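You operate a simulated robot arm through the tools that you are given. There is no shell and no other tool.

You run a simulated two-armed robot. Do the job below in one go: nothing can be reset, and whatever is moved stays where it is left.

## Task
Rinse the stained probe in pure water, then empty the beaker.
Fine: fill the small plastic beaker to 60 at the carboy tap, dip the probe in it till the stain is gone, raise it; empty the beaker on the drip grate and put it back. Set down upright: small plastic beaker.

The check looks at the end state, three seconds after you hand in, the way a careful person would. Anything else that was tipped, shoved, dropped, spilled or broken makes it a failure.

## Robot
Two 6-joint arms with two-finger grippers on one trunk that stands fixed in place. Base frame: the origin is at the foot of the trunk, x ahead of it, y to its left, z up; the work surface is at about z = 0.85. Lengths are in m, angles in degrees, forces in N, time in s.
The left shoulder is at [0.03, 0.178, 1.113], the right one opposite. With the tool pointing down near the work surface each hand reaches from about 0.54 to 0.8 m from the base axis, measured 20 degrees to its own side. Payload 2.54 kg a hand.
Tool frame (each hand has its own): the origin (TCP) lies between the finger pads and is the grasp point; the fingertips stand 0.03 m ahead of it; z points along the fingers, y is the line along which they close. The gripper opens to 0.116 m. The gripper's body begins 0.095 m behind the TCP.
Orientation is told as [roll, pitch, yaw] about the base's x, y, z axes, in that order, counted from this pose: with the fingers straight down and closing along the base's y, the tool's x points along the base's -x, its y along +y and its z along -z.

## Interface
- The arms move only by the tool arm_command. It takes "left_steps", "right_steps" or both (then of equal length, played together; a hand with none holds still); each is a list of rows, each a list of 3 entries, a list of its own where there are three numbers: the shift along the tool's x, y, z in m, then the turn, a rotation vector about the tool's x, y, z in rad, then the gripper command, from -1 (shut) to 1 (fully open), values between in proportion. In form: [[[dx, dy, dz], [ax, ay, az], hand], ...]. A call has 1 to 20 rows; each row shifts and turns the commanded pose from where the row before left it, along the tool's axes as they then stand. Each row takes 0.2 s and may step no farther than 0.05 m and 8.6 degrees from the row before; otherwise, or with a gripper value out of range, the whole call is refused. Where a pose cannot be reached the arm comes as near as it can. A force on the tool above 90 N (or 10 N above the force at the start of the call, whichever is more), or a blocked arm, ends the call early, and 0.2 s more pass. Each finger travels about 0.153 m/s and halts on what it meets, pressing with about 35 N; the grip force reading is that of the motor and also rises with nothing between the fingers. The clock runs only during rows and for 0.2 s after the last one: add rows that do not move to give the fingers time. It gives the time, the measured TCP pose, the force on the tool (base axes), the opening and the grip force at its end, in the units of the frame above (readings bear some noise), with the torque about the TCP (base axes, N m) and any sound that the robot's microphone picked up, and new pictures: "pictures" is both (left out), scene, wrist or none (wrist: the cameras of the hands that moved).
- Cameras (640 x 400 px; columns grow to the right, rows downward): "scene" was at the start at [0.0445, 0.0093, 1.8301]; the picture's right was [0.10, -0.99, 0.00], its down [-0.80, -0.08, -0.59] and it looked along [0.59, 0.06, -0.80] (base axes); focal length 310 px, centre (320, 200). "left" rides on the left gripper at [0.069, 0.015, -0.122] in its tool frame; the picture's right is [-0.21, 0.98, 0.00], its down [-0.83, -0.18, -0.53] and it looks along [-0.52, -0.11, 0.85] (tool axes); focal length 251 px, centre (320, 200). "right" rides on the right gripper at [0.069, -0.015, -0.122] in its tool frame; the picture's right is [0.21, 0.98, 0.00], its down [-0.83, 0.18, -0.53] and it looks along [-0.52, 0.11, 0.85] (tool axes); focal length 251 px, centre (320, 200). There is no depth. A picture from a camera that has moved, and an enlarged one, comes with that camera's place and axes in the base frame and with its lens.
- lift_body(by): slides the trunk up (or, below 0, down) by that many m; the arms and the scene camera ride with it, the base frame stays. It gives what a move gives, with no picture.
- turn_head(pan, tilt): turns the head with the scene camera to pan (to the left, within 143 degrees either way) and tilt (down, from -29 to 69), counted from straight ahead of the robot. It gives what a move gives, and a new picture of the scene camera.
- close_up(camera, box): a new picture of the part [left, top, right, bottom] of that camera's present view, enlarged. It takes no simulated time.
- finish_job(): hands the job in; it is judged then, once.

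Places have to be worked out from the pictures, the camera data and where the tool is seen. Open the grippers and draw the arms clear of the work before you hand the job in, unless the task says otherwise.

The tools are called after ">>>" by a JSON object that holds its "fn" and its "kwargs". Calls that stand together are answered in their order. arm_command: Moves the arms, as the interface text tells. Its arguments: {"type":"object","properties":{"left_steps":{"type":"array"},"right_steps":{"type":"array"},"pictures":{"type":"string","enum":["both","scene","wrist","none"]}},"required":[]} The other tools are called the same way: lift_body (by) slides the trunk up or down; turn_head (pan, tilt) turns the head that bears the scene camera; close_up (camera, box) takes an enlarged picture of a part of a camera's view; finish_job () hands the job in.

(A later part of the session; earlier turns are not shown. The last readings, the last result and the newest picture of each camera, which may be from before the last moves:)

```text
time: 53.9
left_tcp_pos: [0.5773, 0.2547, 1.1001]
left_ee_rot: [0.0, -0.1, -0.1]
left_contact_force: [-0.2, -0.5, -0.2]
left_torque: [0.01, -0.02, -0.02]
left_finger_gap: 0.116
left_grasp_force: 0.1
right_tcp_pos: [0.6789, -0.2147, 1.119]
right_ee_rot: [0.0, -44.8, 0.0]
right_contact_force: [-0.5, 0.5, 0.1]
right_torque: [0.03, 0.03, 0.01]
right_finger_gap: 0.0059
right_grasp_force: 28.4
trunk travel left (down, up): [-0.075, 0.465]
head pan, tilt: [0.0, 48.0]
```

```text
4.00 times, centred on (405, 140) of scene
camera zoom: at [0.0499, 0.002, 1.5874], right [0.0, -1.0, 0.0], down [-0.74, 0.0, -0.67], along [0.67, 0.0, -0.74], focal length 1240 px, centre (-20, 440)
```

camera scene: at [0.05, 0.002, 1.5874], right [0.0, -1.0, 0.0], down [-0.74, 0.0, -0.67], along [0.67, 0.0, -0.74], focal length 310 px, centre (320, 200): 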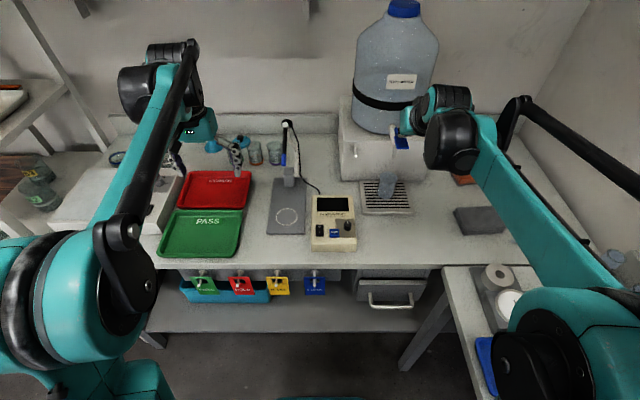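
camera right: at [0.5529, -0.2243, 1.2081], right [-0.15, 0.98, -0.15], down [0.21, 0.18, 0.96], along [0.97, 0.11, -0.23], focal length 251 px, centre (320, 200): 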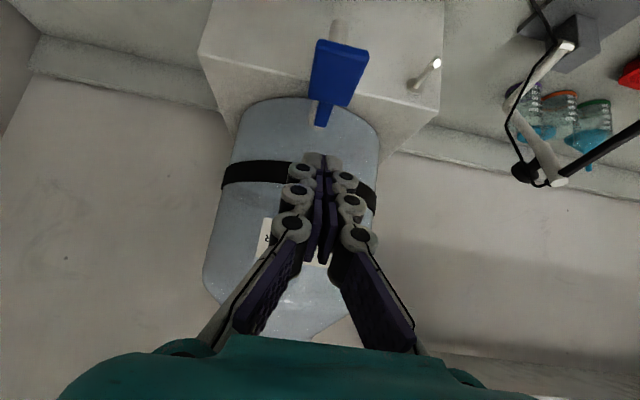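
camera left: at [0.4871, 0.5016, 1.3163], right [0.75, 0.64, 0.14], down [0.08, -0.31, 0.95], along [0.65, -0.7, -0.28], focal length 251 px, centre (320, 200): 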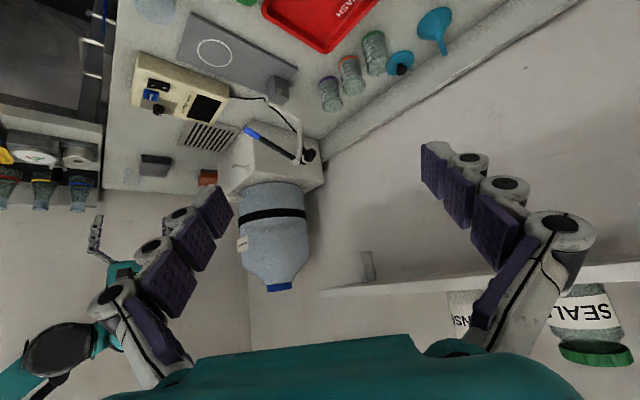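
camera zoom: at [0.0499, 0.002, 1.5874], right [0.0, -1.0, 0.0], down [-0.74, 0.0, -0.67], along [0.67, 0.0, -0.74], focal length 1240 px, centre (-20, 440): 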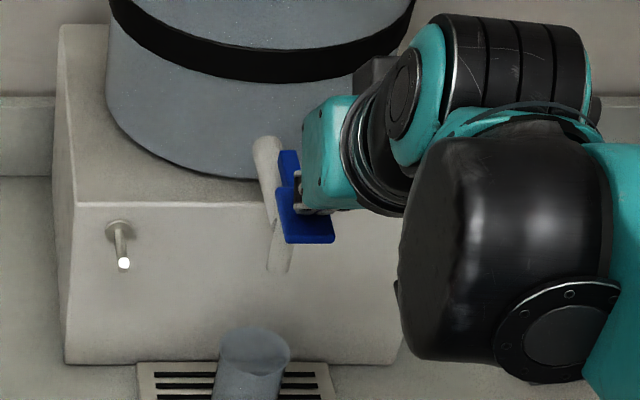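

The paddle may be just starting to move. I'll press 5 mm further and look for flow or sound.

>>> {"fn": "arm_command", "kwargs": {"right_steps": [[[0.0035, 0, 0.0035], [0, 0, 0], -1]], "pictures": "wrist"}}

>>> {"fn": "close_up", "kwargs": {"camera": "scene", "box": [365, 110, 425, 220]}}

>>> {"fn": "close_up", "kwargs": {"camera": "left", "box": [0, 200, 120, 400]}}

```text
time: 54.3
left_tcp_pos: [0.5777, 0.2539, 1.1012]
left_ee_rot: [0.0, -0.1, 0.0]
left_contact_force: [0.4, -0.1, -0.2]
left_torque: [0.03, 0.01, -0.01]
left_finger_gap: 0.1161
left_grasp_force: 0.1
right_tcp_pos: [0.6789, -0.2141, 1.1134]
right_ee_rot: [0.0, -44.9, 0.0]
right_contact_force: [0.1, 0.0, 0.6]
right_torque: [0.02, 0.04, -0.02]
right_finger_gap: 0.0057
right_grasp_force: 28.7
trunk travel left (down, up): [-0.075, 0.465]
head pan, tilt: [0.0, 48.0]
camera right: at [0.5439, -0.2293, 1.1508], right [-0.15, 0.98, -0.15], down [0.21, 0.18, 0.96], along [0.97, 0.11, -0.23], focal length 251 px, centre (320, 200)
```

right: 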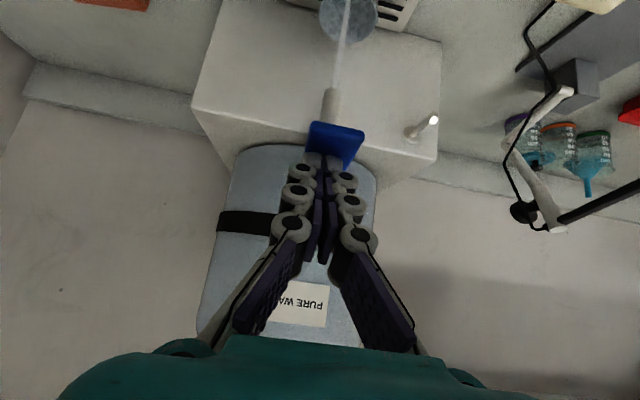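

```text
3.64 times, centred on (395, 165) of scene
camera zoom: at [0.0499, 0.0019, 1.5874], right [0.0, -1.0, 0.0], down [-0.74, 0.0, -0.67], along [0.67, 0.0, -0.74], focal length 1127 px, centre (47, 327)
```

zoom: 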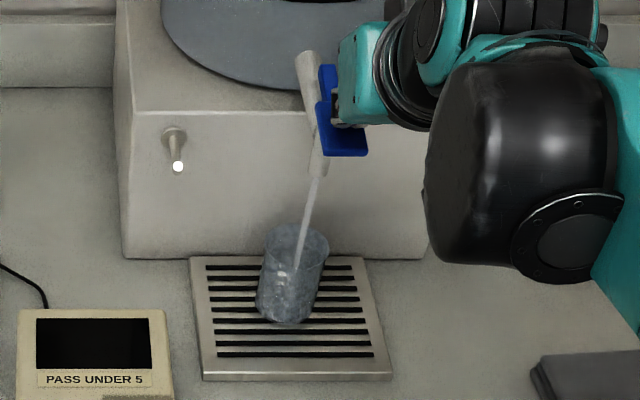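

```text
2.00 times, centred on (60, 300) of left
camera zoom: at [0.5093, 0.269, 1.2228], right [0.22, 0.98, 0.0], down [0.83, -0.18, 0.53], along [0.52, -0.11, -0.85], focal length 503 px, centre (840, 0)
```

zoom: 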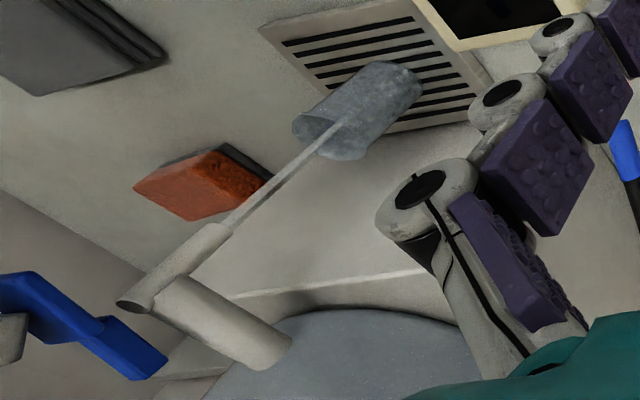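

Water is flowing right into the beaker. I'll zoom to read the level before letting more time run.

>>> {"fn": "close_up", "kwargs": {"camera": "scene", "box": [375, 160, 411, 202]}}

>>> {"fn": "close_up", "kwargs": {"camera": "left", "box": [55, 215, 115, 285]}}

```text
9.52 times, centred on (393, 181) of scene
camera zoom: at [0.0499, 0.0019, 1.5874], right [0.0, -1.0, 0.0], down [-0.74, 0.0, -0.67], along [0.67, 0.0, -0.74], focal length 2952 px, centre (-375, 381)
```

zoom: 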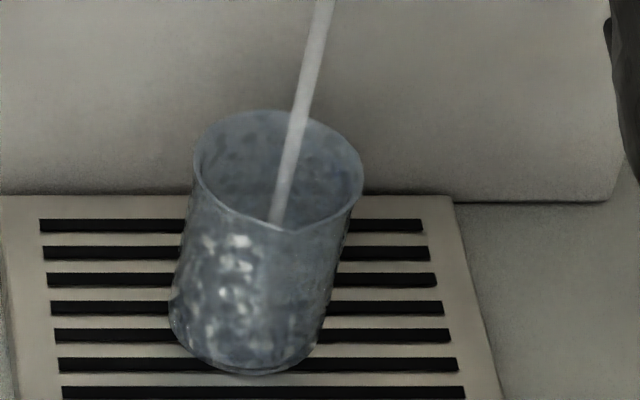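

```text
5.71 times, centred on (85, 250) of left
camera zoom: at [0.5093, 0.269, 1.2228], right [0.22, 0.98, 0.0], down [0.83, -0.18, 0.53], along [0.52, -0.11, -0.85], focal length 1437 px, centre (1663, -86)
```

zoom: 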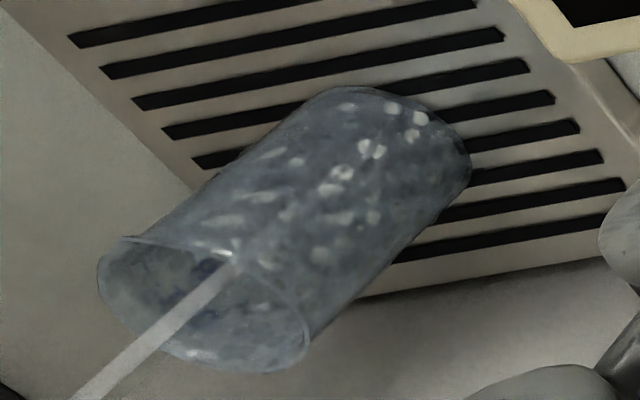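

The level is hard to read while splashing. I'll lift off the paddle now to stop the flow, and inspect.

>>> {"fn": "arm_command", "kwargs": {"right_steps": [[[-0.0106, 0, -0.0106], [0, 0, 0], -1]], "pictures": "wrist"}}

>>> {"fn": "close_up", "kwargs": {"camera": "scene", "box": [365, 110, 425, 220]}}

>>> {"fn": "close_up", "kwargs": {"camera": "scene", "box": [375, 160, 411, 202]}}

>>> {"fn": "close_up", "kwargs": {"camera": "left", "box": [55, 215, 115, 285]}}

```text
time: 54.7
left_tcp_pos: [0.5782, 0.2536, 1.1007]
left_ee_rot: [0.0, -0.1, -0.1]
left_contact_force: [0.2, -0.4, -0.3]
left_torque: [0.02, -0.03, 0.01]
left_finger_gap: 0.1159
left_grasp_force: 0.0
right_tcp_pos: [0.679, -0.2139, 1.129]
right_ee_rot: [0.0, -44.8, 0.0]
right_contact_force: [-0.1, 0.1, 0.7]
right_torque: [-0.04, -0.01, 0.0]
right_finger_gap: 0.0
right_grasp_force: 28.3
trunk travel left (down, up): [-0.075, 0.465]
head pan, tilt: [0.0, 48.0]
camera right: at [0.5444, -0.2292, 1.166], right [-0.15, 0.98, -0.15], down [0.21, 0.18, 0.96], along [0.97, 0.11, -0.23], focal length 251 px, centre (320, 200)
```

right: 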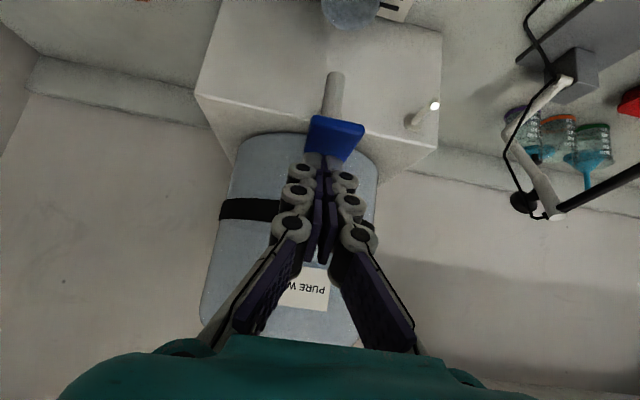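

```text
3.64 times, centred on (395, 165) of scene
camera zoom: at [0.0497, 0.002, 1.5874], right [0.0, -1.0, 0.0], down [-0.74, 0.0, -0.67], along [0.67, 0.0, -0.74], focal length 1127 px, centre (47, 327)
```

zoom: 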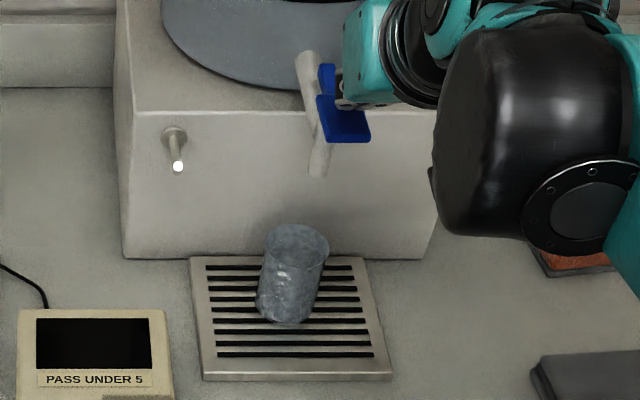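

```text
9.52 times, centred on (393, 181) of scene
camera zoom: at [0.0497, 0.002, 1.5874], right [0.0, -1.0, 0.0], down [-0.74, 0.0, -0.67], along [0.67, 0.0, -0.74], focal length 2952 px, centre (-375, 381)
```

zoom: 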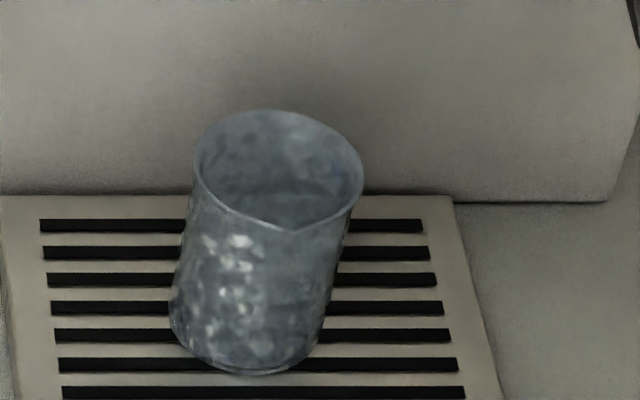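

```text
5.71 times, centred on (85, 250) of left
camera zoom: at [0.5091, 0.269, 1.2228], right [0.22, 0.98, 0.0], down [0.83, -0.18, 0.53], along [0.52, -0.11, -0.84], focal length 1437 px, centre (1663, -86)
```

zoom: 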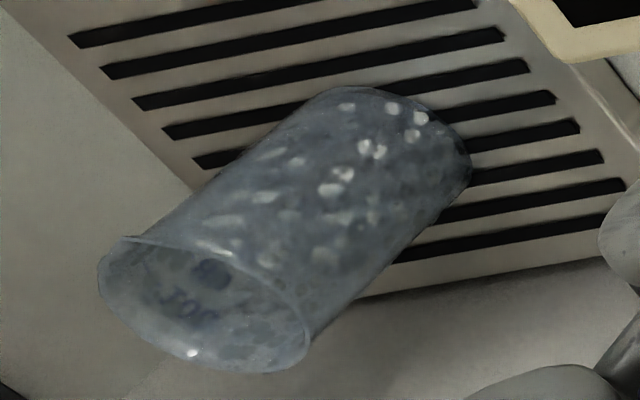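

Lifting off stops the flow, so the lever springs back. To read the graduations I'll back the right hand away, yaw 30° and lower it for a side view of the beaker.

>>> {"fn": "arm_command", "kwargs": {"right_steps": [[[-0.0212, 0, -0.0212], [0, 0, 0], -1], [[0.0189, -0.0287, -0.0189], [0, 0, 0], -1], [[0.0189, -0.0287, -0.0189], [0, 0, 0], -1], [[0.0189, -0.0287, -0.0189], [0, 0, 0], -1], [[0, 0, 0], [-0.0926, 0, -0.0926], 0], [[0, 0, 0], [-0.0926, 0, -0.0926], 0.8], [[0, 0, 0], [-0.0926, 0, -0.0926], 0.8], [[0, 0, 0], [-0.0926, 0, -0.0926], 0.8], [[0.0289, 0, 0.0289], [0, 0, 0], 0.8], [[0.0289, 0, 0.0289], [0, 0, 0], 0.8], [[0.0289, 0, 0.0289], [0, 0, 0], 0.8], [[0.0289, 0, 0.0289], [0, 0, 0], 0.8], [[0.0289, 0, 0.0289], [0, 0, 0], 0.8], [[0.0289, 0, 0.0289], [0, 0, 0], 0.8], [[0, 0, 0], [0, 0, 0], 0.8]], "pictures": "both"}}

>>> {"fn": "close_up", "kwargs": {"camera": "right", "box": [240, 90, 400, 250]}}

```text
time: 57.9
left_tcp_pos: [0.5769, 0.2555, 1.1008]
left_ee_rot: [-0.1, -0.2, 0.0]
left_contact_force: [-0.6, -0.3, -0.1]
left_torque: [-0.01, 0.01, 0.01]
left_finger_gap: 0.1158
left_grasp_force: 0.0
right_tcp_pos: [0.5974, -0.3006, 0.9139]
right_ee_rot: [0.0, -44.8, 30.0]
right_contact_force: [0.7, -0.5, 0.3]
right_torque: [0.01, 0.03, 0.02]
right_finger_gap: 0.1045
right_grasp_force: 0.0
trunk travel left (down, up): [-0.075, 0.465]
head pan, tilt: [0.0, 48.0]
camera scene: at [0.0495, 0.0022, 1.5874], right [0.0, -1.0, 0.0], down [-0.74, 0.0, -0.67], along [0.67, 0.0, -0.74], focal length 310 px, centre (320, 200)
camera right: at [0.4883, -0.3808, 0.9514], right [-0.62, 0.77, -0.15], down [0.09, 0.26, 0.96], along [0.78, 0.58, -0.23], focal length 251 px, centre (320, 200)
```

scene: 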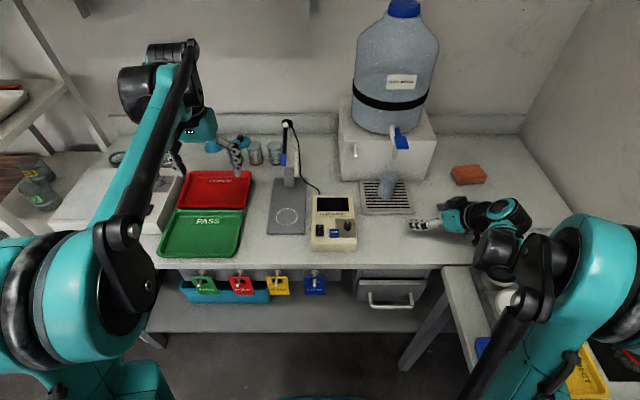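
right: 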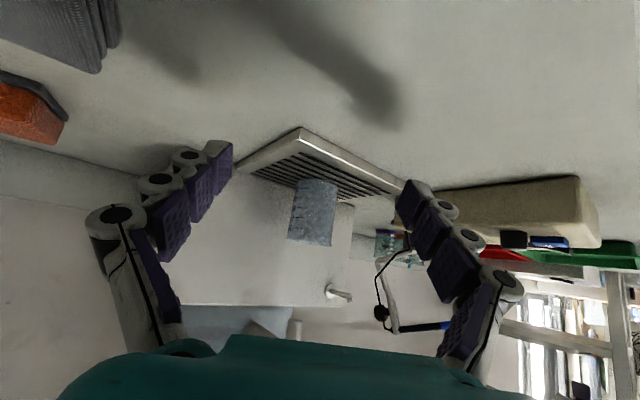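

```text
2.50 times, centred on (320, 170) of right
camera zoom: at [0.4883, -0.3808, 0.9514], right [-0.62, 0.77, -0.15], down [0.09, 0.26, 0.96], along [0.78, 0.58, -0.23], focal length 629 px, centre (320, 275)
```

zoom: 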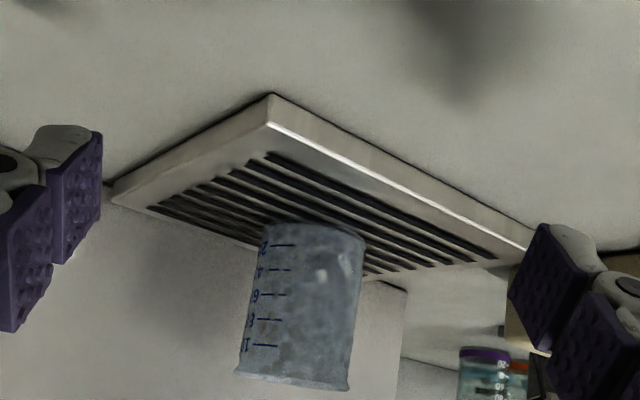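

>>> {"fn": "close_up", "kwargs": {"camera": "right", "box": [280, 170, 345, 255]}}

```text
4.71 times, centred on (312, 212) of right
camera zoom: at [0.4883, -0.3808, 0.9514], right [-0.62, 0.77, -0.15], down [0.09, 0.26, 0.96], along [0.78, 0.58, -0.23], focal length 1183 px, centre (355, 141)
```

zoom: 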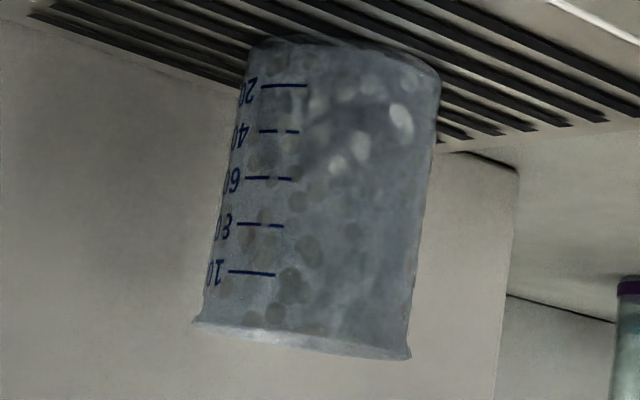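

No crisp waterline from this side. I'll look through the mouth at higher zoom from scene and left cameras.

>>> {"fn": "close_up", "kwargs": {"camera": "scene", "box": [378, 166, 404, 202]}}

>>> {"fn": "close_up", "kwargs": {"camera": "left", "box": [60, 220, 110, 275]}}

>>> {"fn": "close_up", "kwargs": {"camera": "right", "box": [285, 170, 340, 250]}}

```text
11.11 times, centred on (391, 184) of scene
camera zoom: at [0.0495, 0.0022, 1.5874], right [0.0, -1.0, 0.0], down [-0.74, 0.0, -0.67], along [0.67, 0.0, -0.74], focal length 3444 px, centre (-469, 378)
```

zoom: 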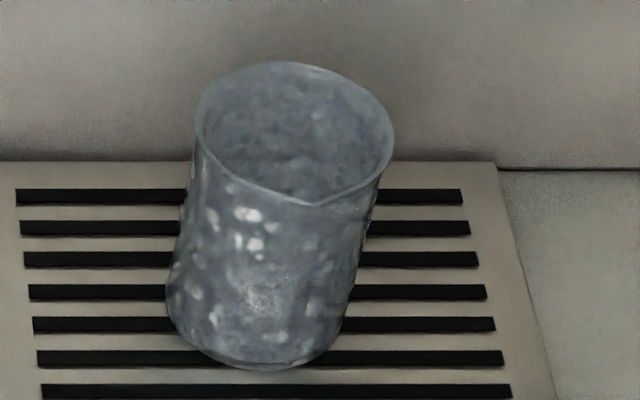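

```text
7.27 times, centred on (85, 248) of left
camera zoom: at [0.5089, 0.2692, 1.2229], right [0.22, 0.98, 0.0], down [0.83, -0.18, 0.53], along [0.52, -0.11, -0.84], focal length 1829 px, centre (2029, -146)
```

zoom: 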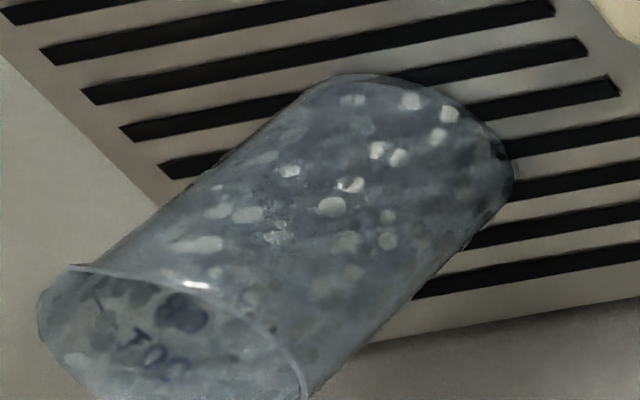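

```text
5.00 times, centred on (312, 210) of right
camera zoom: at [0.4883, -0.3808, 0.9514], right [-0.62, 0.77, -0.15], down [0.09, 0.26, 0.96], along [0.78, 0.58, -0.23], focal length 1257 px, centre (358, 150)
```

zoom: 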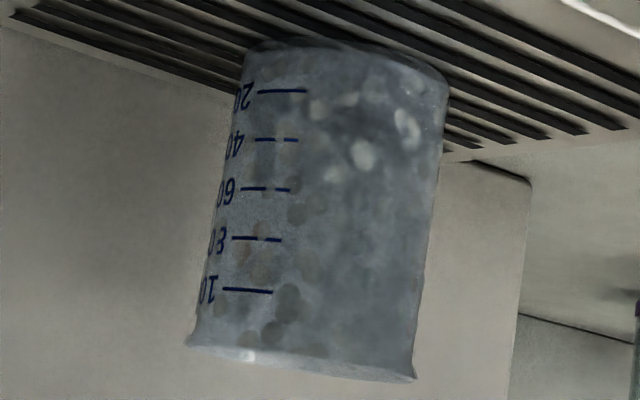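

Speckle hides the line; the flow lasted only ~0.5 s. I'll bring the right camera closer to read the level (fingers wide, stopping ~6 cm short of the beaker).

>>> {"fn": "arm_command", "kwargs": {"right_steps": [[[-0.0233, 0.0013, 0.0233], [0, 0, 0], 0.9], [[-0.0233, 0.0013, 0.0233], [0, 0, 0], 0.9], [[-0.0213, 0.0013, 0.0213], [0, 0, 0], 0.9], [[0, 0, 0], [0, 0, 0], 0.9]], "pictures": "wrist"}}

>>> {"fn": "close_up", "kwargs": {"camera": "right", "box": [250, 110, 390, 270]}}

```text
time: 58.9
left_tcp_pos: [0.5777, 0.2538, 1.1012]
left_ee_rot: [0.0, -0.1, -0.1]
left_contact_force: [-0.3, -0.2, -0.1]
left_torque: [0.01, -0.01, 0.01]
left_finger_gap: 0.116
left_grasp_force: 0.1
right_tcp_pos: [0.6785, -0.2498, 0.9128]
right_ee_rot: [0.0, -44.9, 29.9]
right_contact_force: [0.0, 0.1, 0.0]
right_torque: [0.01, 0.02, 0.01]
right_finger_gap: 0.1103
right_grasp_force: 0.0
trunk travel left (down, up): [-0.075, 0.465]
head pan, tilt: [0.0, 48.0]
camera right: at [0.5702, -0.3302, 0.9503], right [-0.62, 0.77, -0.15], down [0.09, 0.26, 0.96], along [0.78, 0.58, -0.23], focal length 251 px, centre (320, 200)
```

right: 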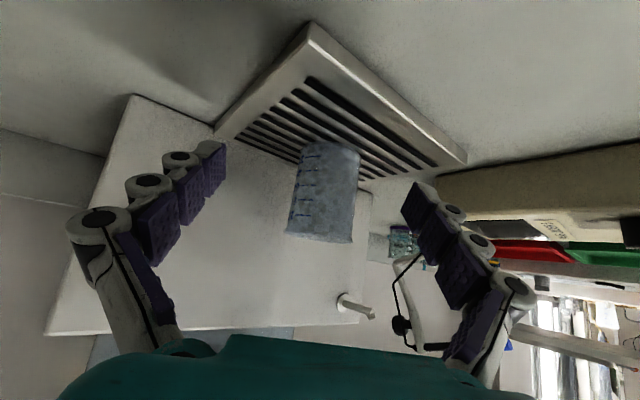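

```text
2.50 times, centred on (320, 190) of right
camera zoom: at [0.5702, -0.3302, 0.9503], right [-0.62, 0.77, -0.15], down [0.09, 0.26, 0.96], along [0.78, 0.58, -0.23], focal length 629 px, centre (320, 225)
```

zoom: 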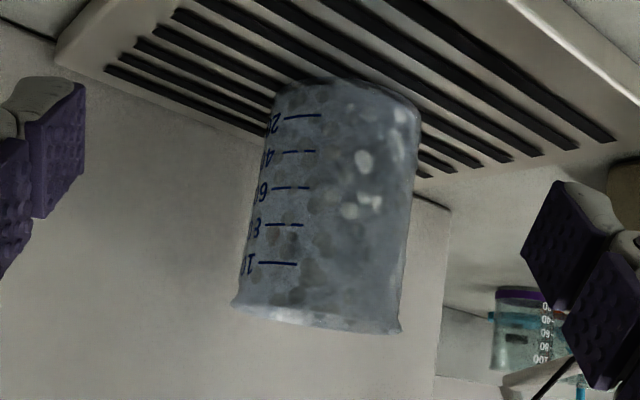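

>>> {"fn": "close_up", "kwargs": {"camera": "right", "box": [280, 135, 365, 250]}}

>>> {"fn": "close_up", "kwargs": {"camera": "right", "box": [290, 140, 330, 190]}}

```text
3.48 times, centred on (322, 192) of right
camera zoom: at [0.5702, -0.3302, 0.9503], right [-0.62, 0.77, -0.15], down [0.09, 0.26, 0.96], along [0.78, 0.58, -0.23], focal length 875 px, centre (311, 226)
```

zoom: 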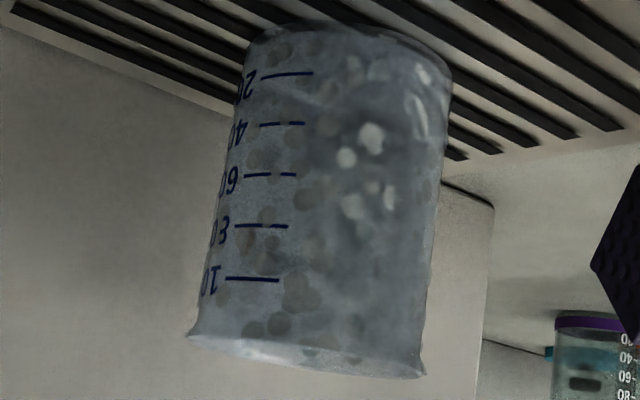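

```text
8.00 times, centred on (310, 165) of right
camera zoom: at [0.5702, -0.3302, 0.9503], right [-0.62, 0.77, -0.15], down [0.09, 0.26, 0.96], along [0.78, 0.58, -0.23], focal length 2012 px, centre (400, 480)
```

zoom: 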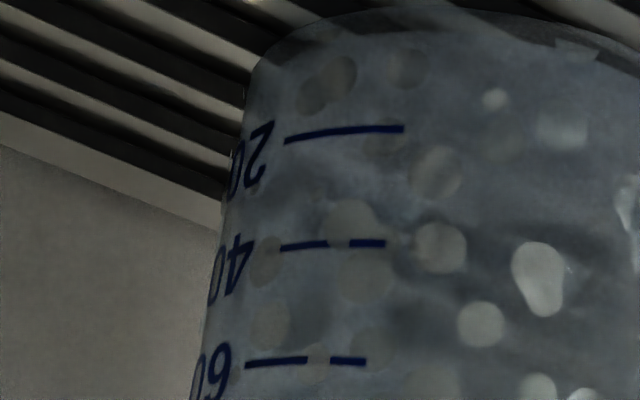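

Droplets coat the walls, but a faint line suggests roughly 25 mL after the ~0.4 s of flow. I'll go back to the paddle (same yaw) and hover just above it.

>>> {"fn": "arm_command", "kwargs": {"right_steps": [[[0.0283, 0, -0.0283], [0, 0, 0], 0.3], [[0.0283, 0, -0.0283], [0, 0, 0], -0.5], [[-0.0291, 0, -0.0291], [0, 0, 0], -1], [[-0.0291, 0, -0.0291], [0, 0, 0], -1], [[-0.0291, 0, -0.0291], [0, 0, 0], -1], [[-0.0291, 0, -0.0291], [0, 0, 0], -1], [[-0.0291, 0, -0.0291], [0, 0, 0], -1], [[-0.0291, 0, -0.0291], [0, 0, 0], -1], [[-0.0229, 0.0087, 0.0229], [0, 0, 0], -1], [[-0.0229, 0.0087, 0.0229], [0, 0, 0], -1], [[-0.0229, 0.0087, 0.0229], [0, 0, 0], -1], [[0.0124, 0, 0.0124], [0, 0, 0], -1], [[0.0106, 0, 0.0106], [0, 0, 0], -1], [[0, 0, 0], [0, 0, 0], -1]], "pictures": "both"}}

>>> {"fn": "close_up", "kwargs": {"camera": "scene", "box": [365, 90, 445, 210]}}

```text
time: 61.9
left_tcp_pos: [0.5775, 0.2546, 1.1011]
left_ee_rot: [0.0, 0.0, 0.0]
left_contact_force: [-0.5, -0.7, -0.4]
left_torque: [0.06, -0.03, -0.03]
left_finger_gap: 0.1161
left_grasp_force: 0.0
right_tcp_pos: [0.6807, -0.2165, 1.1281]
right_ee_rot: [0.1, -44.9, 30.0]
right_contact_force: [0.0, -0.4, -0.9]
right_torque: [0.01, -0.03, -0.02]
right_finger_gap: 0.0001
right_grasp_force: 28.8
trunk travel left (down, up): [-0.075, 0.465]
head pan, tilt: [0.0, 48.0]
camera scene: at [0.0496, 0.0018, 1.5874], right [0.0, -1.0, 0.0], down [-0.74, 0.0, -0.67], along [0.67, 0.0, -0.74], focal length 310 px, centre (320, 200)
camera right: at [0.5723, -0.2981, 1.1644], right [-0.62, 0.77, -0.15], down [0.09, 0.26, 0.96], along [0.78, 0.58, -0.23], focal length 251 px, centre (320, 200)
```

scene: 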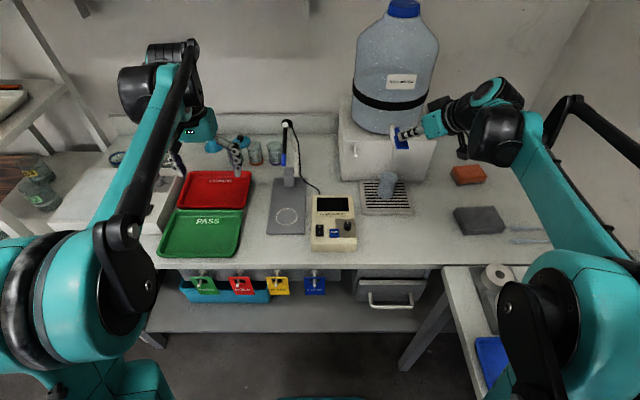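
right: 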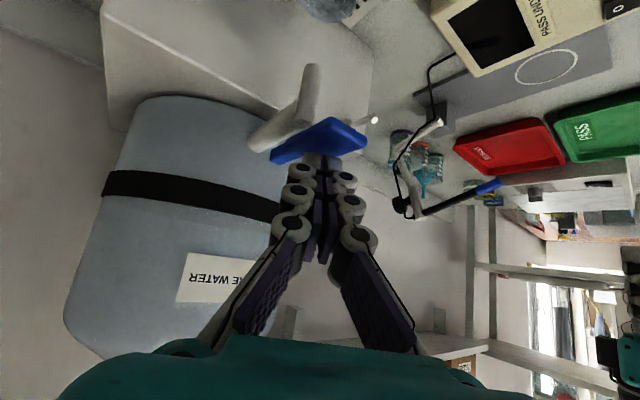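

```text
3.33 times, centred on (405, 150) of scene
camera zoom: at [0.0496, 0.0018, 1.5874], right [0.0, -1.0, 0.0], down [-0.74, 0.0, -0.67], along [0.67, 0.0, -0.74], focal length 1033 px, centre (37, 367)
```

zoom: 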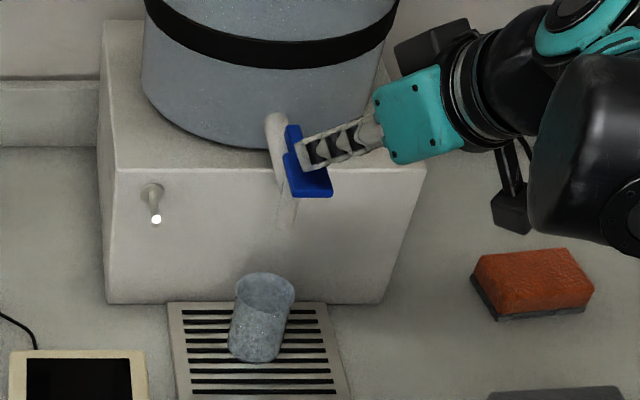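

Fingertip hovers just above the paddle. I'll do one short press (down, hold 0.2 s, up).

>>> {"fn": "arm_command", "kwargs": {"right_steps": [[[0.0102, 0, 0.0102], [0, 0, 0], -1], [[0, 0, 0], [0, 0, 0], -1], [[-0.0113, 0, -0.0113], [0, 0, 0], -1]], "pictures": "scene"}}

>>> {"fn": "close_up", "kwargs": {"camera": "scene", "box": [365, 90, 445, 210]}}

>>> {"fn": "close_up", "kwargs": {"camera": "scene", "box": [378, 166, 404, 202]}}

```text
time: 62.7
left_tcp_pos: [0.577, 0.2548, 1.1001]
left_ee_rot: [0.1, -0.1, -0.1]
left_contact_force: [-1.0, 0.4, 0.0]
left_torque: [0.0, -0.01, 0.0]
left_finger_gap: 0.116
left_grasp_force: 0.1
right_tcp_pos: [0.6824, -0.2167, 1.1288]
right_ee_rot: [0.0, -44.8, 30.0]
right_contact_force: [0.4, -0.2, -0.7]
right_torque: [-0.01, -0.02, 0.01]
right_finger_gap: 0.0
right_grasp_force: 28.2
trunk travel left (down, up): [-0.075, 0.465]
head pan, tilt: [0.0, 48.0]
camera scene: at [0.0496, 0.002, 1.5874], right [0.0, -1.0, 0.0], down [-0.74, 0.0, -0.67], along [0.67, 0.0, -0.74], focal length 310 px, centre (320, 200)
```

scene: 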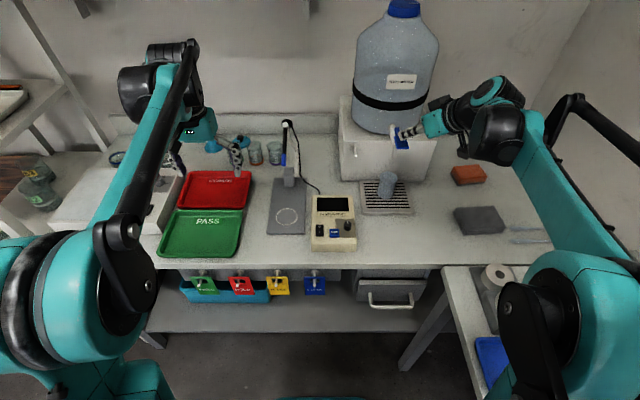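

```text
3.33 times, centred on (405, 150) of scene
camera zoom: at [0.0496, 0.002, 1.5874], right [0.0, -1.0, 0.0], down [-0.74, 0.0, -0.67], along [0.67, 0.0, -0.74], focal length 1033 px, centre (37, 367)
```

zoom: 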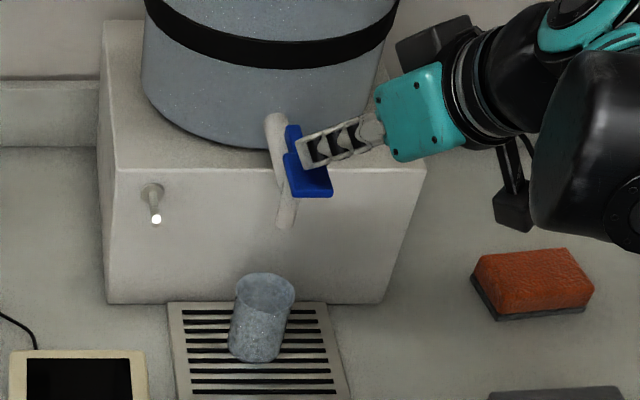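

```text
11.11 times, centred on (391, 184) of scene
camera zoom: at [0.0496, 0.002, 1.5874], right [0.0, -1.0, 0.0], down [-0.74, 0.0, -0.67], along [0.67, 0.0, -0.74], focal length 3444 px, centre (-469, 378)
```

zoom: 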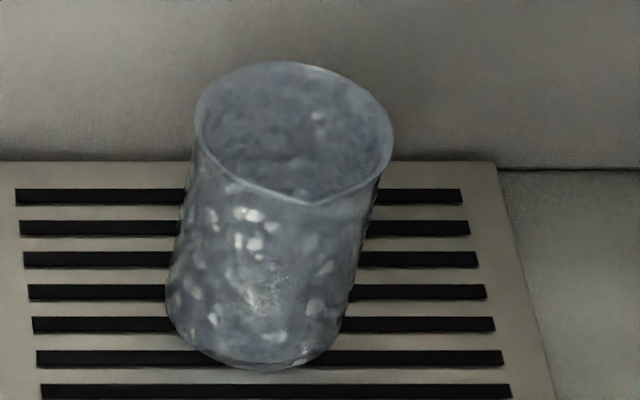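

I'll go back to the viewing pose to read the level.

>>> {"fn": "arm_command", "kwargs": {"right_steps": [[[-0.0212, 0, -0.0212], [0, 0, 0], -1], [[0.0229, -0.0087, -0.0229], [0, 0, 0], -1], [[0.0229, -0.0087, -0.0229], [0, 0, 0], -1], [[0.0229, -0.0087, -0.0229], [0, 0, 0], -0.5], [[0.0291, 0, 0.0291], [0, 0, 0], 0.3], [[0.0291, 0, 0.0291], [0, 0, 0], 0.9], [[0.0291, 0, 0.0291], [0, 0, 0], 0.9], [[0.0291, 0, 0.0291], [0, 0, 0], 0.9], [[0.0291, 0, 0.0291], [0, 0, 0], 0.9], [[0.0291, 0, 0.0291], [0, 0, 0], 0.9], [[-0.0283, 0, 0.0283], [0, 0, 0], 0.9], [[-0.0283, 0, 0.0283], [0, 0, 0], 0.9], [[0, 0, 0], [0, 0, 0], 0.9]], "pictures": "wrist"}}

>>> {"fn": "close_up", "kwargs": {"camera": "right", "box": [270, 130, 370, 255]}}

>>> {"fn": "close_up", "kwargs": {"camera": "right", "box": [290, 140, 350, 210]}}

```text
time: 65.5
left_tcp_pos: [0.5769, 0.2536, 1.1006]
left_ee_rot: [0.1, -0.1, -0.1]
left_contact_force: [0.0, 0.8, 0.3]
left_torque: [0.01, -0.03, -0.02]
left_finger_gap: 0.1159
left_grasp_force: 0.1
right_tcp_pos: [0.6801, -0.2481, 0.9111]
right_ee_rot: [0.1, -44.8, 30.1]
right_contact_force: [0.6, 0.1, -0.6]
right_torque: [0.01, 0.0, -0.02]
right_finger_gap: 0.11
right_grasp_force: 0.0
trunk travel left (down, up): [-0.075, 0.465]
head pan, tilt: [0.0, 48.0]
camera right: at [0.5704, -0.3286, 0.9482], right [-0.62, 0.77, -0.15], down [0.09, 0.26, 0.96], along [0.78, 0.58, -0.23], focal length 251 px, centre (320, 200)
```

right: 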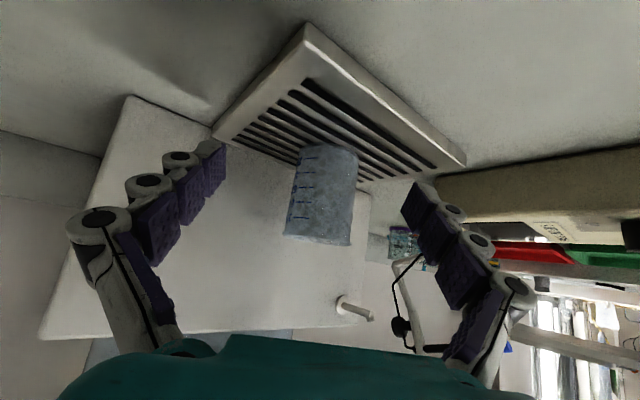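

```text
3.20 times, centred on (320, 192) of right
camera zoom: at [0.5704, -0.3286, 0.9482], right [-0.62, 0.77, -0.15], down [0.09, 0.26, 0.96], along [0.78, 0.58, -0.23], focal length 805 px, centre (320, 224)
```

zoom: 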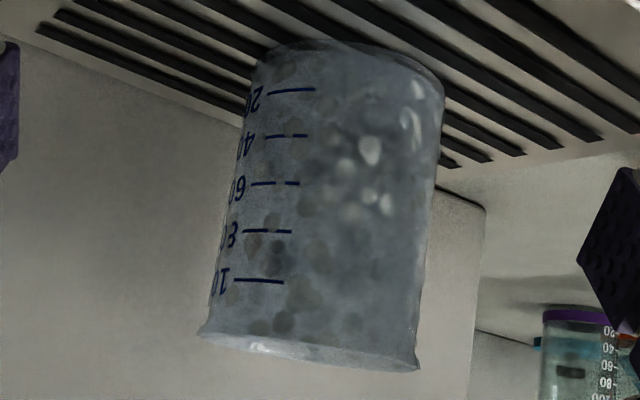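

```text
5.71 times, centred on (320, 175) of right
camera zoom: at [0.5704, -0.3286, 0.9482], right [-0.62, 0.77, -0.15], down [0.09, 0.26, 0.96], along [0.78, 0.58, -0.23], focal length 1437 px, centre (320, 343)
```

zoom: 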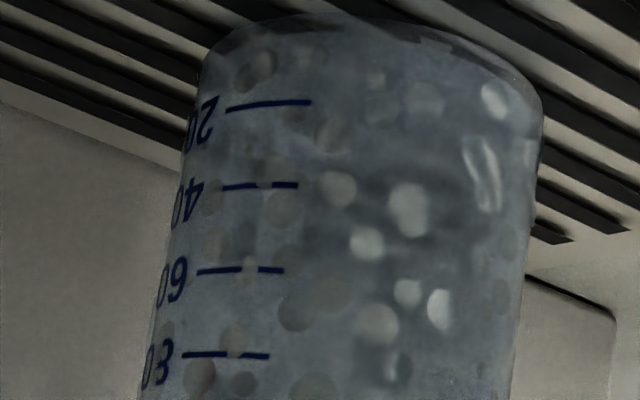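

Still ambiguous; a steep look through the mouth will show the actual surface. I'll back off, raise the trunk 0.25, and point the right hand down so its camera looks into the beaker.

>>> {"fn": "arm_command", "kwargs": {"right_steps": [[[0.0283, 0, -0.0283], [0, 0, 0], 0.9], [[0.0283, 0, -0.0283], [0, 0, 0], 0.9], [[0, 0, 0], [0, 0, 0], 0.9]], "pictures": "none"}}

>>> {"fn": "lift_body", "kwargs": {"by": 0.25}}

>>> {"fn": "arm_command", "kwargs": {"right_steps": [[[0, 0, 0], [0, 0.1309, 0], 0.9], [[0, 0, 0], [0, 0.1309, 0], 0.9], [[0, 0, 0], [0, 0.1309, 0], 0.9], [[0, 0, 0], [0, 0.1309, 0], 0.9], [[0, 0, 0], [0, 0.1309, 0], 0.9], [[0, 0, 0], [0, 0.1309, 0], 0.9], [[-0.01, 0, 0.03], [0, 0, 0], 0.9], [[-0.01, 0, 0.03], [0, 0, 0], 0.9], [[0, 0, 0], [0, 0, 0], 0.9]], "pictures": "both"}}

>>> {"fn": "close_up", "kwargs": {"camera": "right", "box": [270, 140, 370, 240]}}

>>> {"fn": "close_up", "kwargs": {"camera": "scene", "box": [360, 170, 420, 250]}}

```text
time: 66.3
left_tcp_pos: [0.5775, 0.2546, 1.0997]
left_ee_rot: [0.0, 0.0, -0.1]
left_contact_force: [0.0, 1.0, 0.2]
left_torque: [0.02, 0.02, -0.03]
left_finger_gap: 0.1162
left_grasp_force: 0.1
right_tcp_pos: [0.612, -0.2868, 0.9112]
right_ee_rot: [0.1, -45.0, 30.1]
right_contact_force: [-0.8, 0.7, 0.0]
right_torque: [0.01, 0.03, 0.03]
right_finger_gap: 0.1102
right_grasp_force: 0.1
trunk travel left (down, up): [-0.075, 0.465]
head pan, tilt: [0.0, 48.0]
```

```text
time: 68.9
left_tcp_pos: [0.5773, 0.2548, 1.3502]
left_ee_rot: [0.0, 0.2, 0.0]
left_contact_force: [1.1, -0.1, 0.0]
left_torque: [-0.01, 0.0, -0.01]
left_finger_gap: 0.1159
left_grasp_force: 0.1
right_tcp_pos: [0.6113, -0.2879, 1.1603]
right_ee_rot: [0.1, -44.9, 29.8]
right_contact_force: [0.2, -0.4, -0.2]
right_torque: [0.01, -0.03, 0.0]
right_finger_gap: 0.1102
right_grasp_force: 0.0
trunk travel left (down, up): [-0.325, 0.215]
head pan, tilt: [0.0, 48.0]
```

```text
time: 70.9
left_tcp_pos: [0.5767, 0.2537, 1.3517]
left_ee_rot: [0.0, -0.1, 0.0]
left_contact_force: [0.5, -0.6, 0.4]
left_torque: [-0.01, -0.03, -0.01]
left_finger_gap: 0.1158
left_grasp_force: 0.0
right_tcp_pos: [0.6275, -0.2787, 1.1006]
right_ee_rot: [0.1, 0.1, 30.0]
right_contact_force: [0.6, 0.6, 0.4]
right_torque: [0.02, -0.02, 0.03]
right_finger_gap: 0.11
right_grasp_force: 0.2
trunk travel left (down, up): [-0.325, 0.215]
head pan, tilt: [0.0, 48.0]
camera scene: at [0.0491, 0.002, 1.8374], right [0.0, -1.0, 0.0], down [-0.74, 0.0, -0.67], along [0.67, 0.0, -0.74], focal length 310 px, centre (320, 200)
camera right: at [0.5761, -0.3257, 1.2229], right [-0.67, 0.74, 0.0], down [0.63, 0.57, 0.53], along [0.39, 0.36, -0.85], focal length 251 px, centre (320, 200)
```

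scene: 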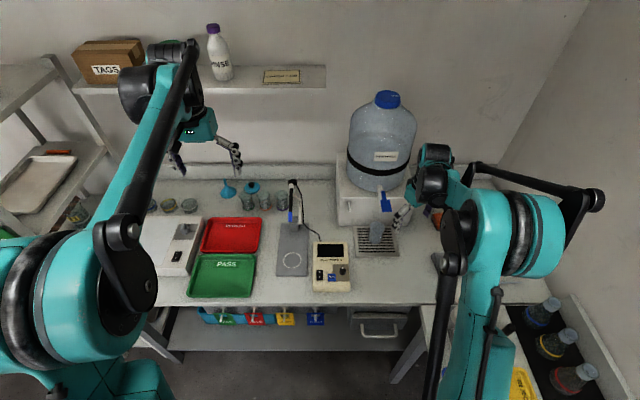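
right: 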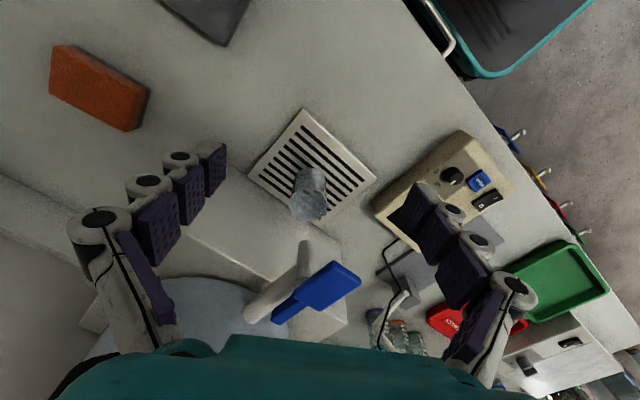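

```text
4.00 times, centred on (320, 190) of right
camera zoom: at [0.5761, -0.3257, 1.2229], right [-0.67, 0.74, 0.0], down [0.63, 0.57, 0.53], along [0.39, 0.36, -0.85], focal length 1006 px, centre (320, 240)
```

zoom: 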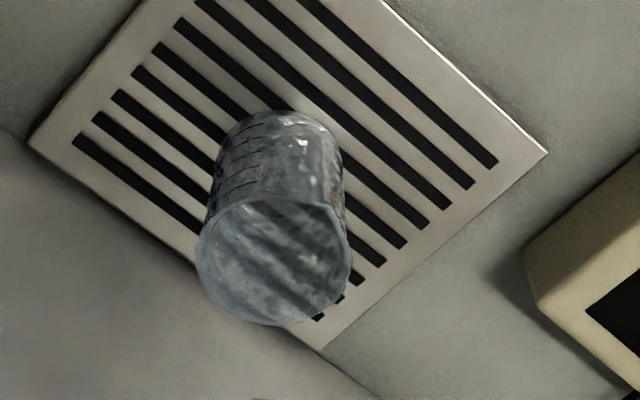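

```text
5.00 times, centred on (390, 210) of scene
camera zoom: at [0.0491, 0.002, 1.8374], right [0.0, -1.0, 0.0], down [-0.74, 0.0, -0.67], along [0.67, 0.0, -0.74], focal length 1550 px, centre (-30, 150)
```

zoom: 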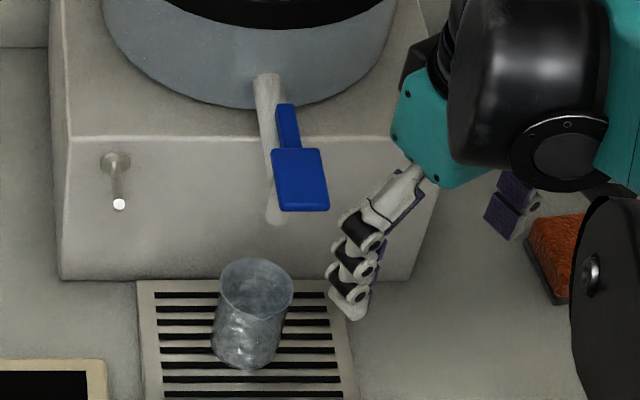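

>>> {"fn": "close_up", "kwargs": {"camera": "right", "box": [285, 160, 335, 225]}}

>>> {"fn": "close_up", "kwargs": {"camera": "scene", "box": [362, 218, 392, 248]}}

```text
6.15 times, centred on (310, 192) of right
camera zoom: at [0.5761, -0.3257, 1.2229], right [-0.67, 0.74, 0.0], down [0.63, 0.57, 0.53], along [0.39, 0.36, -0.85], focal length 1547 px, centre (382, 246)
```

zoom: 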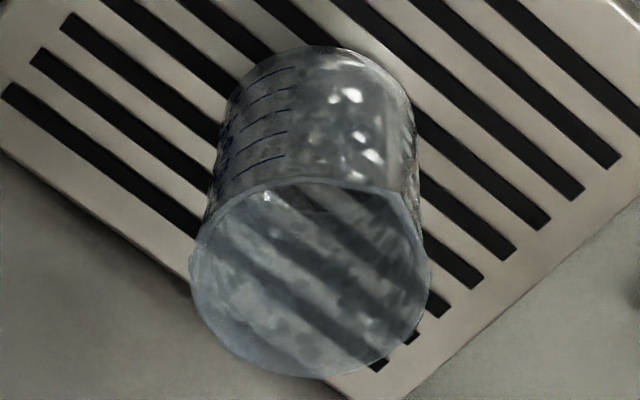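

```text
13.33 times, centred on (377, 233) of scene
camera zoom: at [0.0491, 0.002, 1.8374], right [0.0, -1.0, 0.0], down [-0.74, 0.0, -0.67], along [0.67, 0.0, -0.74], focal length 4133 px, centre (-440, -240)
```

zoom: 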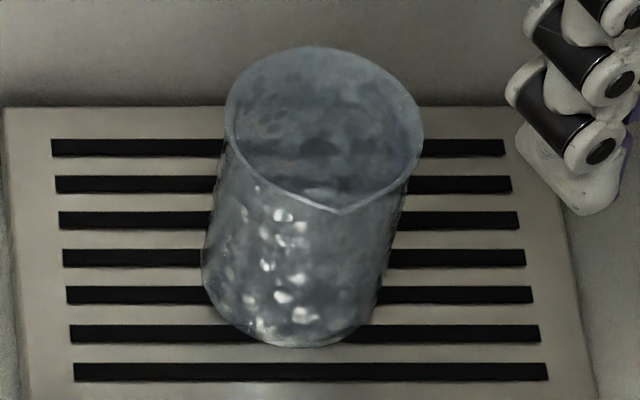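

Through the mouth I see only an arc where the floor should be (row ≈ 210 vs. predicted 218 for empty), so there's little water so far — the speckles are just wall droplets. I'll go press the paddle again from above with the hand pointing down, hovering first.

>>> {"fn": "arm_command", "kwargs": {"right_steps": [[[0, 0, -0.035], [0, 0, 0], 0], [[0, 0, -0.03], [0, 0, 0], -1], [[0, 0, 0], [0, 0, 0], -1], [[0, 0, 0], [0, 0, 0], -1], [[-0.03, 0.008, 0], [0, 0, 0], -1], [[-0.03, 0.008, 0], [0, 0, 0], -1], [[-0.031, 0.0085, 0], [0, 0, 0], -1], [[0, 0, 0.025], [0, 0, 0], -1], [[0, 0, 0], [0, 0, 0], -1]], "pictures": "both"}}

>>> {"fn": "close_up", "kwargs": {"camera": "scene", "box": [350, 150, 430, 250]}}

```text
time: 72.9
left_tcp_pos: [0.5779, 0.2552, 1.3513]
left_ee_rot: [0.1, -0.1, -0.2]
left_contact_force: [0.4, 1.1, 0.1]
left_torque: [0.02, -0.02, 0.0]
left_finger_gap: 0.1161
left_grasp_force: 0.1
right_tcp_pos: [0.6956, -0.2119, 1.1411]
right_ee_rot: [0.1, 0.1, 30.0]
right_contact_force: [0.5, -0.1, 0.0]
right_torque: [0.01, -0.01, -0.01]
right_finger_gap: 0.0002
right_grasp_force: 28.9
trunk travel left (down, up): [-0.325, 0.215]
head pan, tilt: [0.0, 48.0]
camera scene: at [0.0496, 0.0024, 1.8374], right [0.0, -1.0, 0.0], down [-0.74, 0.0, -0.67], along [0.67, 0.0, -0.74], focal length 310 px, centre (320, 200)
camera right: at [0.6436, -0.2592, 1.2629], right [-0.67, 0.74, 0.0], down [0.63, 0.57, 0.53], along [0.39, 0.36, -0.85], focal length 251 px, centre (320, 200)
```

scene: 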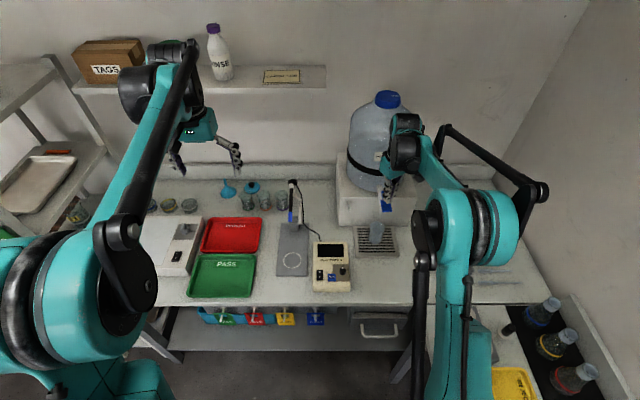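
right: 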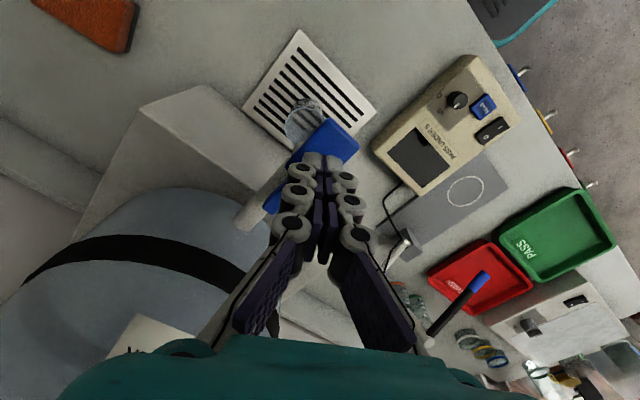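

```text
4.00 times, centred on (390, 200) of scene
camera zoom: at [0.0496, 0.0024, 1.8374], right [0.0, -1.0, 0.0], down [-0.74, 0.0, -0.67], along [0.67, 0.0, -0.74], focal length 1240 px, centre (40, 200)
```

zoom: 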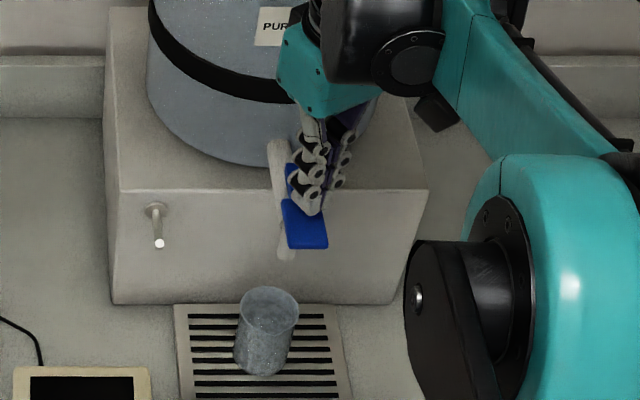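

Clear view of stream and beaker here. Descend toward the paddle in short calls and watch for flow.

>>> {"fn": "arm_command", "kwargs": {"right_steps": [[[0.004, 0, 0.02], [0, 0, 0], -1]], "pictures": "none"}}

>>> {"fn": "close_up", "kwargs": {"camera": "scene", "box": [360, 175, 420, 250]}}

>>> {"fn": "arm_command", "kwargs": {"right_steps": [[[0, 0, 0.008], [0, 0, 0], -1]], "pictures": "none"}}

>>> {"fn": "close_up", "kwargs": {"camera": "scene", "box": [360, 175, 420, 250]}}

```text
time: 73.3
left_tcp_pos: [0.5776, 0.2544, 1.35]
left_ee_rot: [0.0, 0.0, -0.1]
left_contact_force: [0.9, 0.7, 0.0]
left_torque: [0.03, 0.0, -0.01]
left_finger_gap: 0.1158
left_grasp_force: 0.0
right_tcp_pos: [0.6925, -0.2139, 1.1213]
right_ee_rot: [0.1, 0.1, 29.9]
right_contact_force: [-0.1, -0.8, 0.5]
right_torque: [-0.06, -0.04, 0.0]
right_finger_gap: 0.0
right_grasp_force: 28.5
trunk travel left (down, up): [-0.325, 0.215]
head pan, tilt: [0.0, 48.0]
```

```text
5.33 times, centred on (390, 212) of scene
camera zoom: at [0.0503, 0.0015, 1.8374], right [0.0, -1.0, 0.0], down [-0.74, 0.0, -0.67], along [0.67, 0.0, -0.74], focal length 1653 px, centre (-53, 133)
```

zoom: 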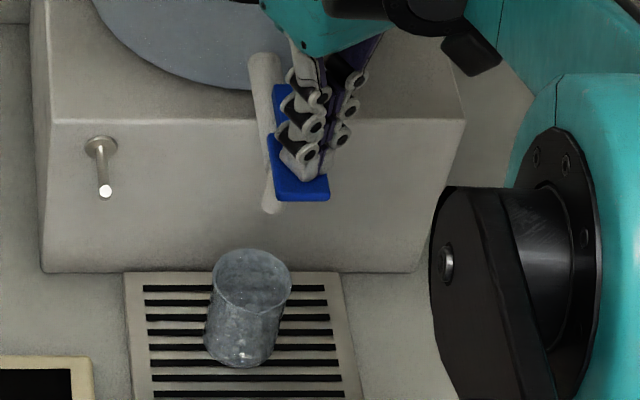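

```text
time: 73.7
left_tcp_pos: [0.5776, 0.254, 1.3503]
left_ee_rot: [-0.1, -0.1, -0.1]
left_contact_force: [0.1, -0.1, 0.1]
left_torque: [0.01, 0.01, -0.02]
left_finger_gap: 0.1157
left_grasp_force: 0.1
right_tcp_pos: [0.6907, -0.2138, 1.1132]
right_ee_rot: [0.1, 0.1, 30.0]
right_contact_force: [-0.6, -0.1, 1.4]
right_torque: [0.02, 0.02, 0.02]
right_finger_gap: 0.0
right_grasp_force: 28.7
trunk travel left (down, up): [-0.325, 0.215]
head pan, tilt: [0.0, 48.0]
```

```text
5.33 times, centred on (390, 212) of scene
camera zoom: at [0.0501, 0.0017, 1.8374], right [0.0, -1.0, 0.0], down [-0.74, 0.0, -0.67], along [0.67, 0.0, -0.74], focal length 1653 px, centre (-53, 133)
```

zoom: 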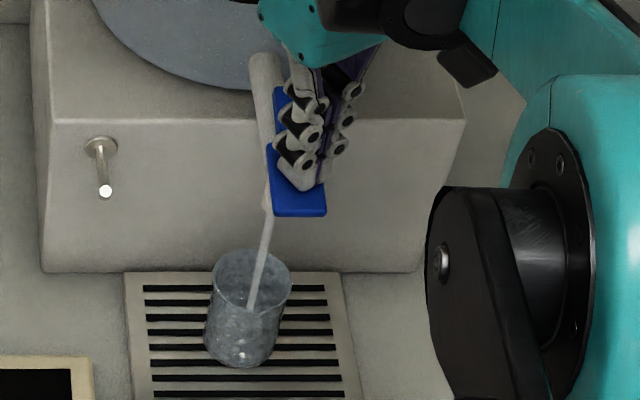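

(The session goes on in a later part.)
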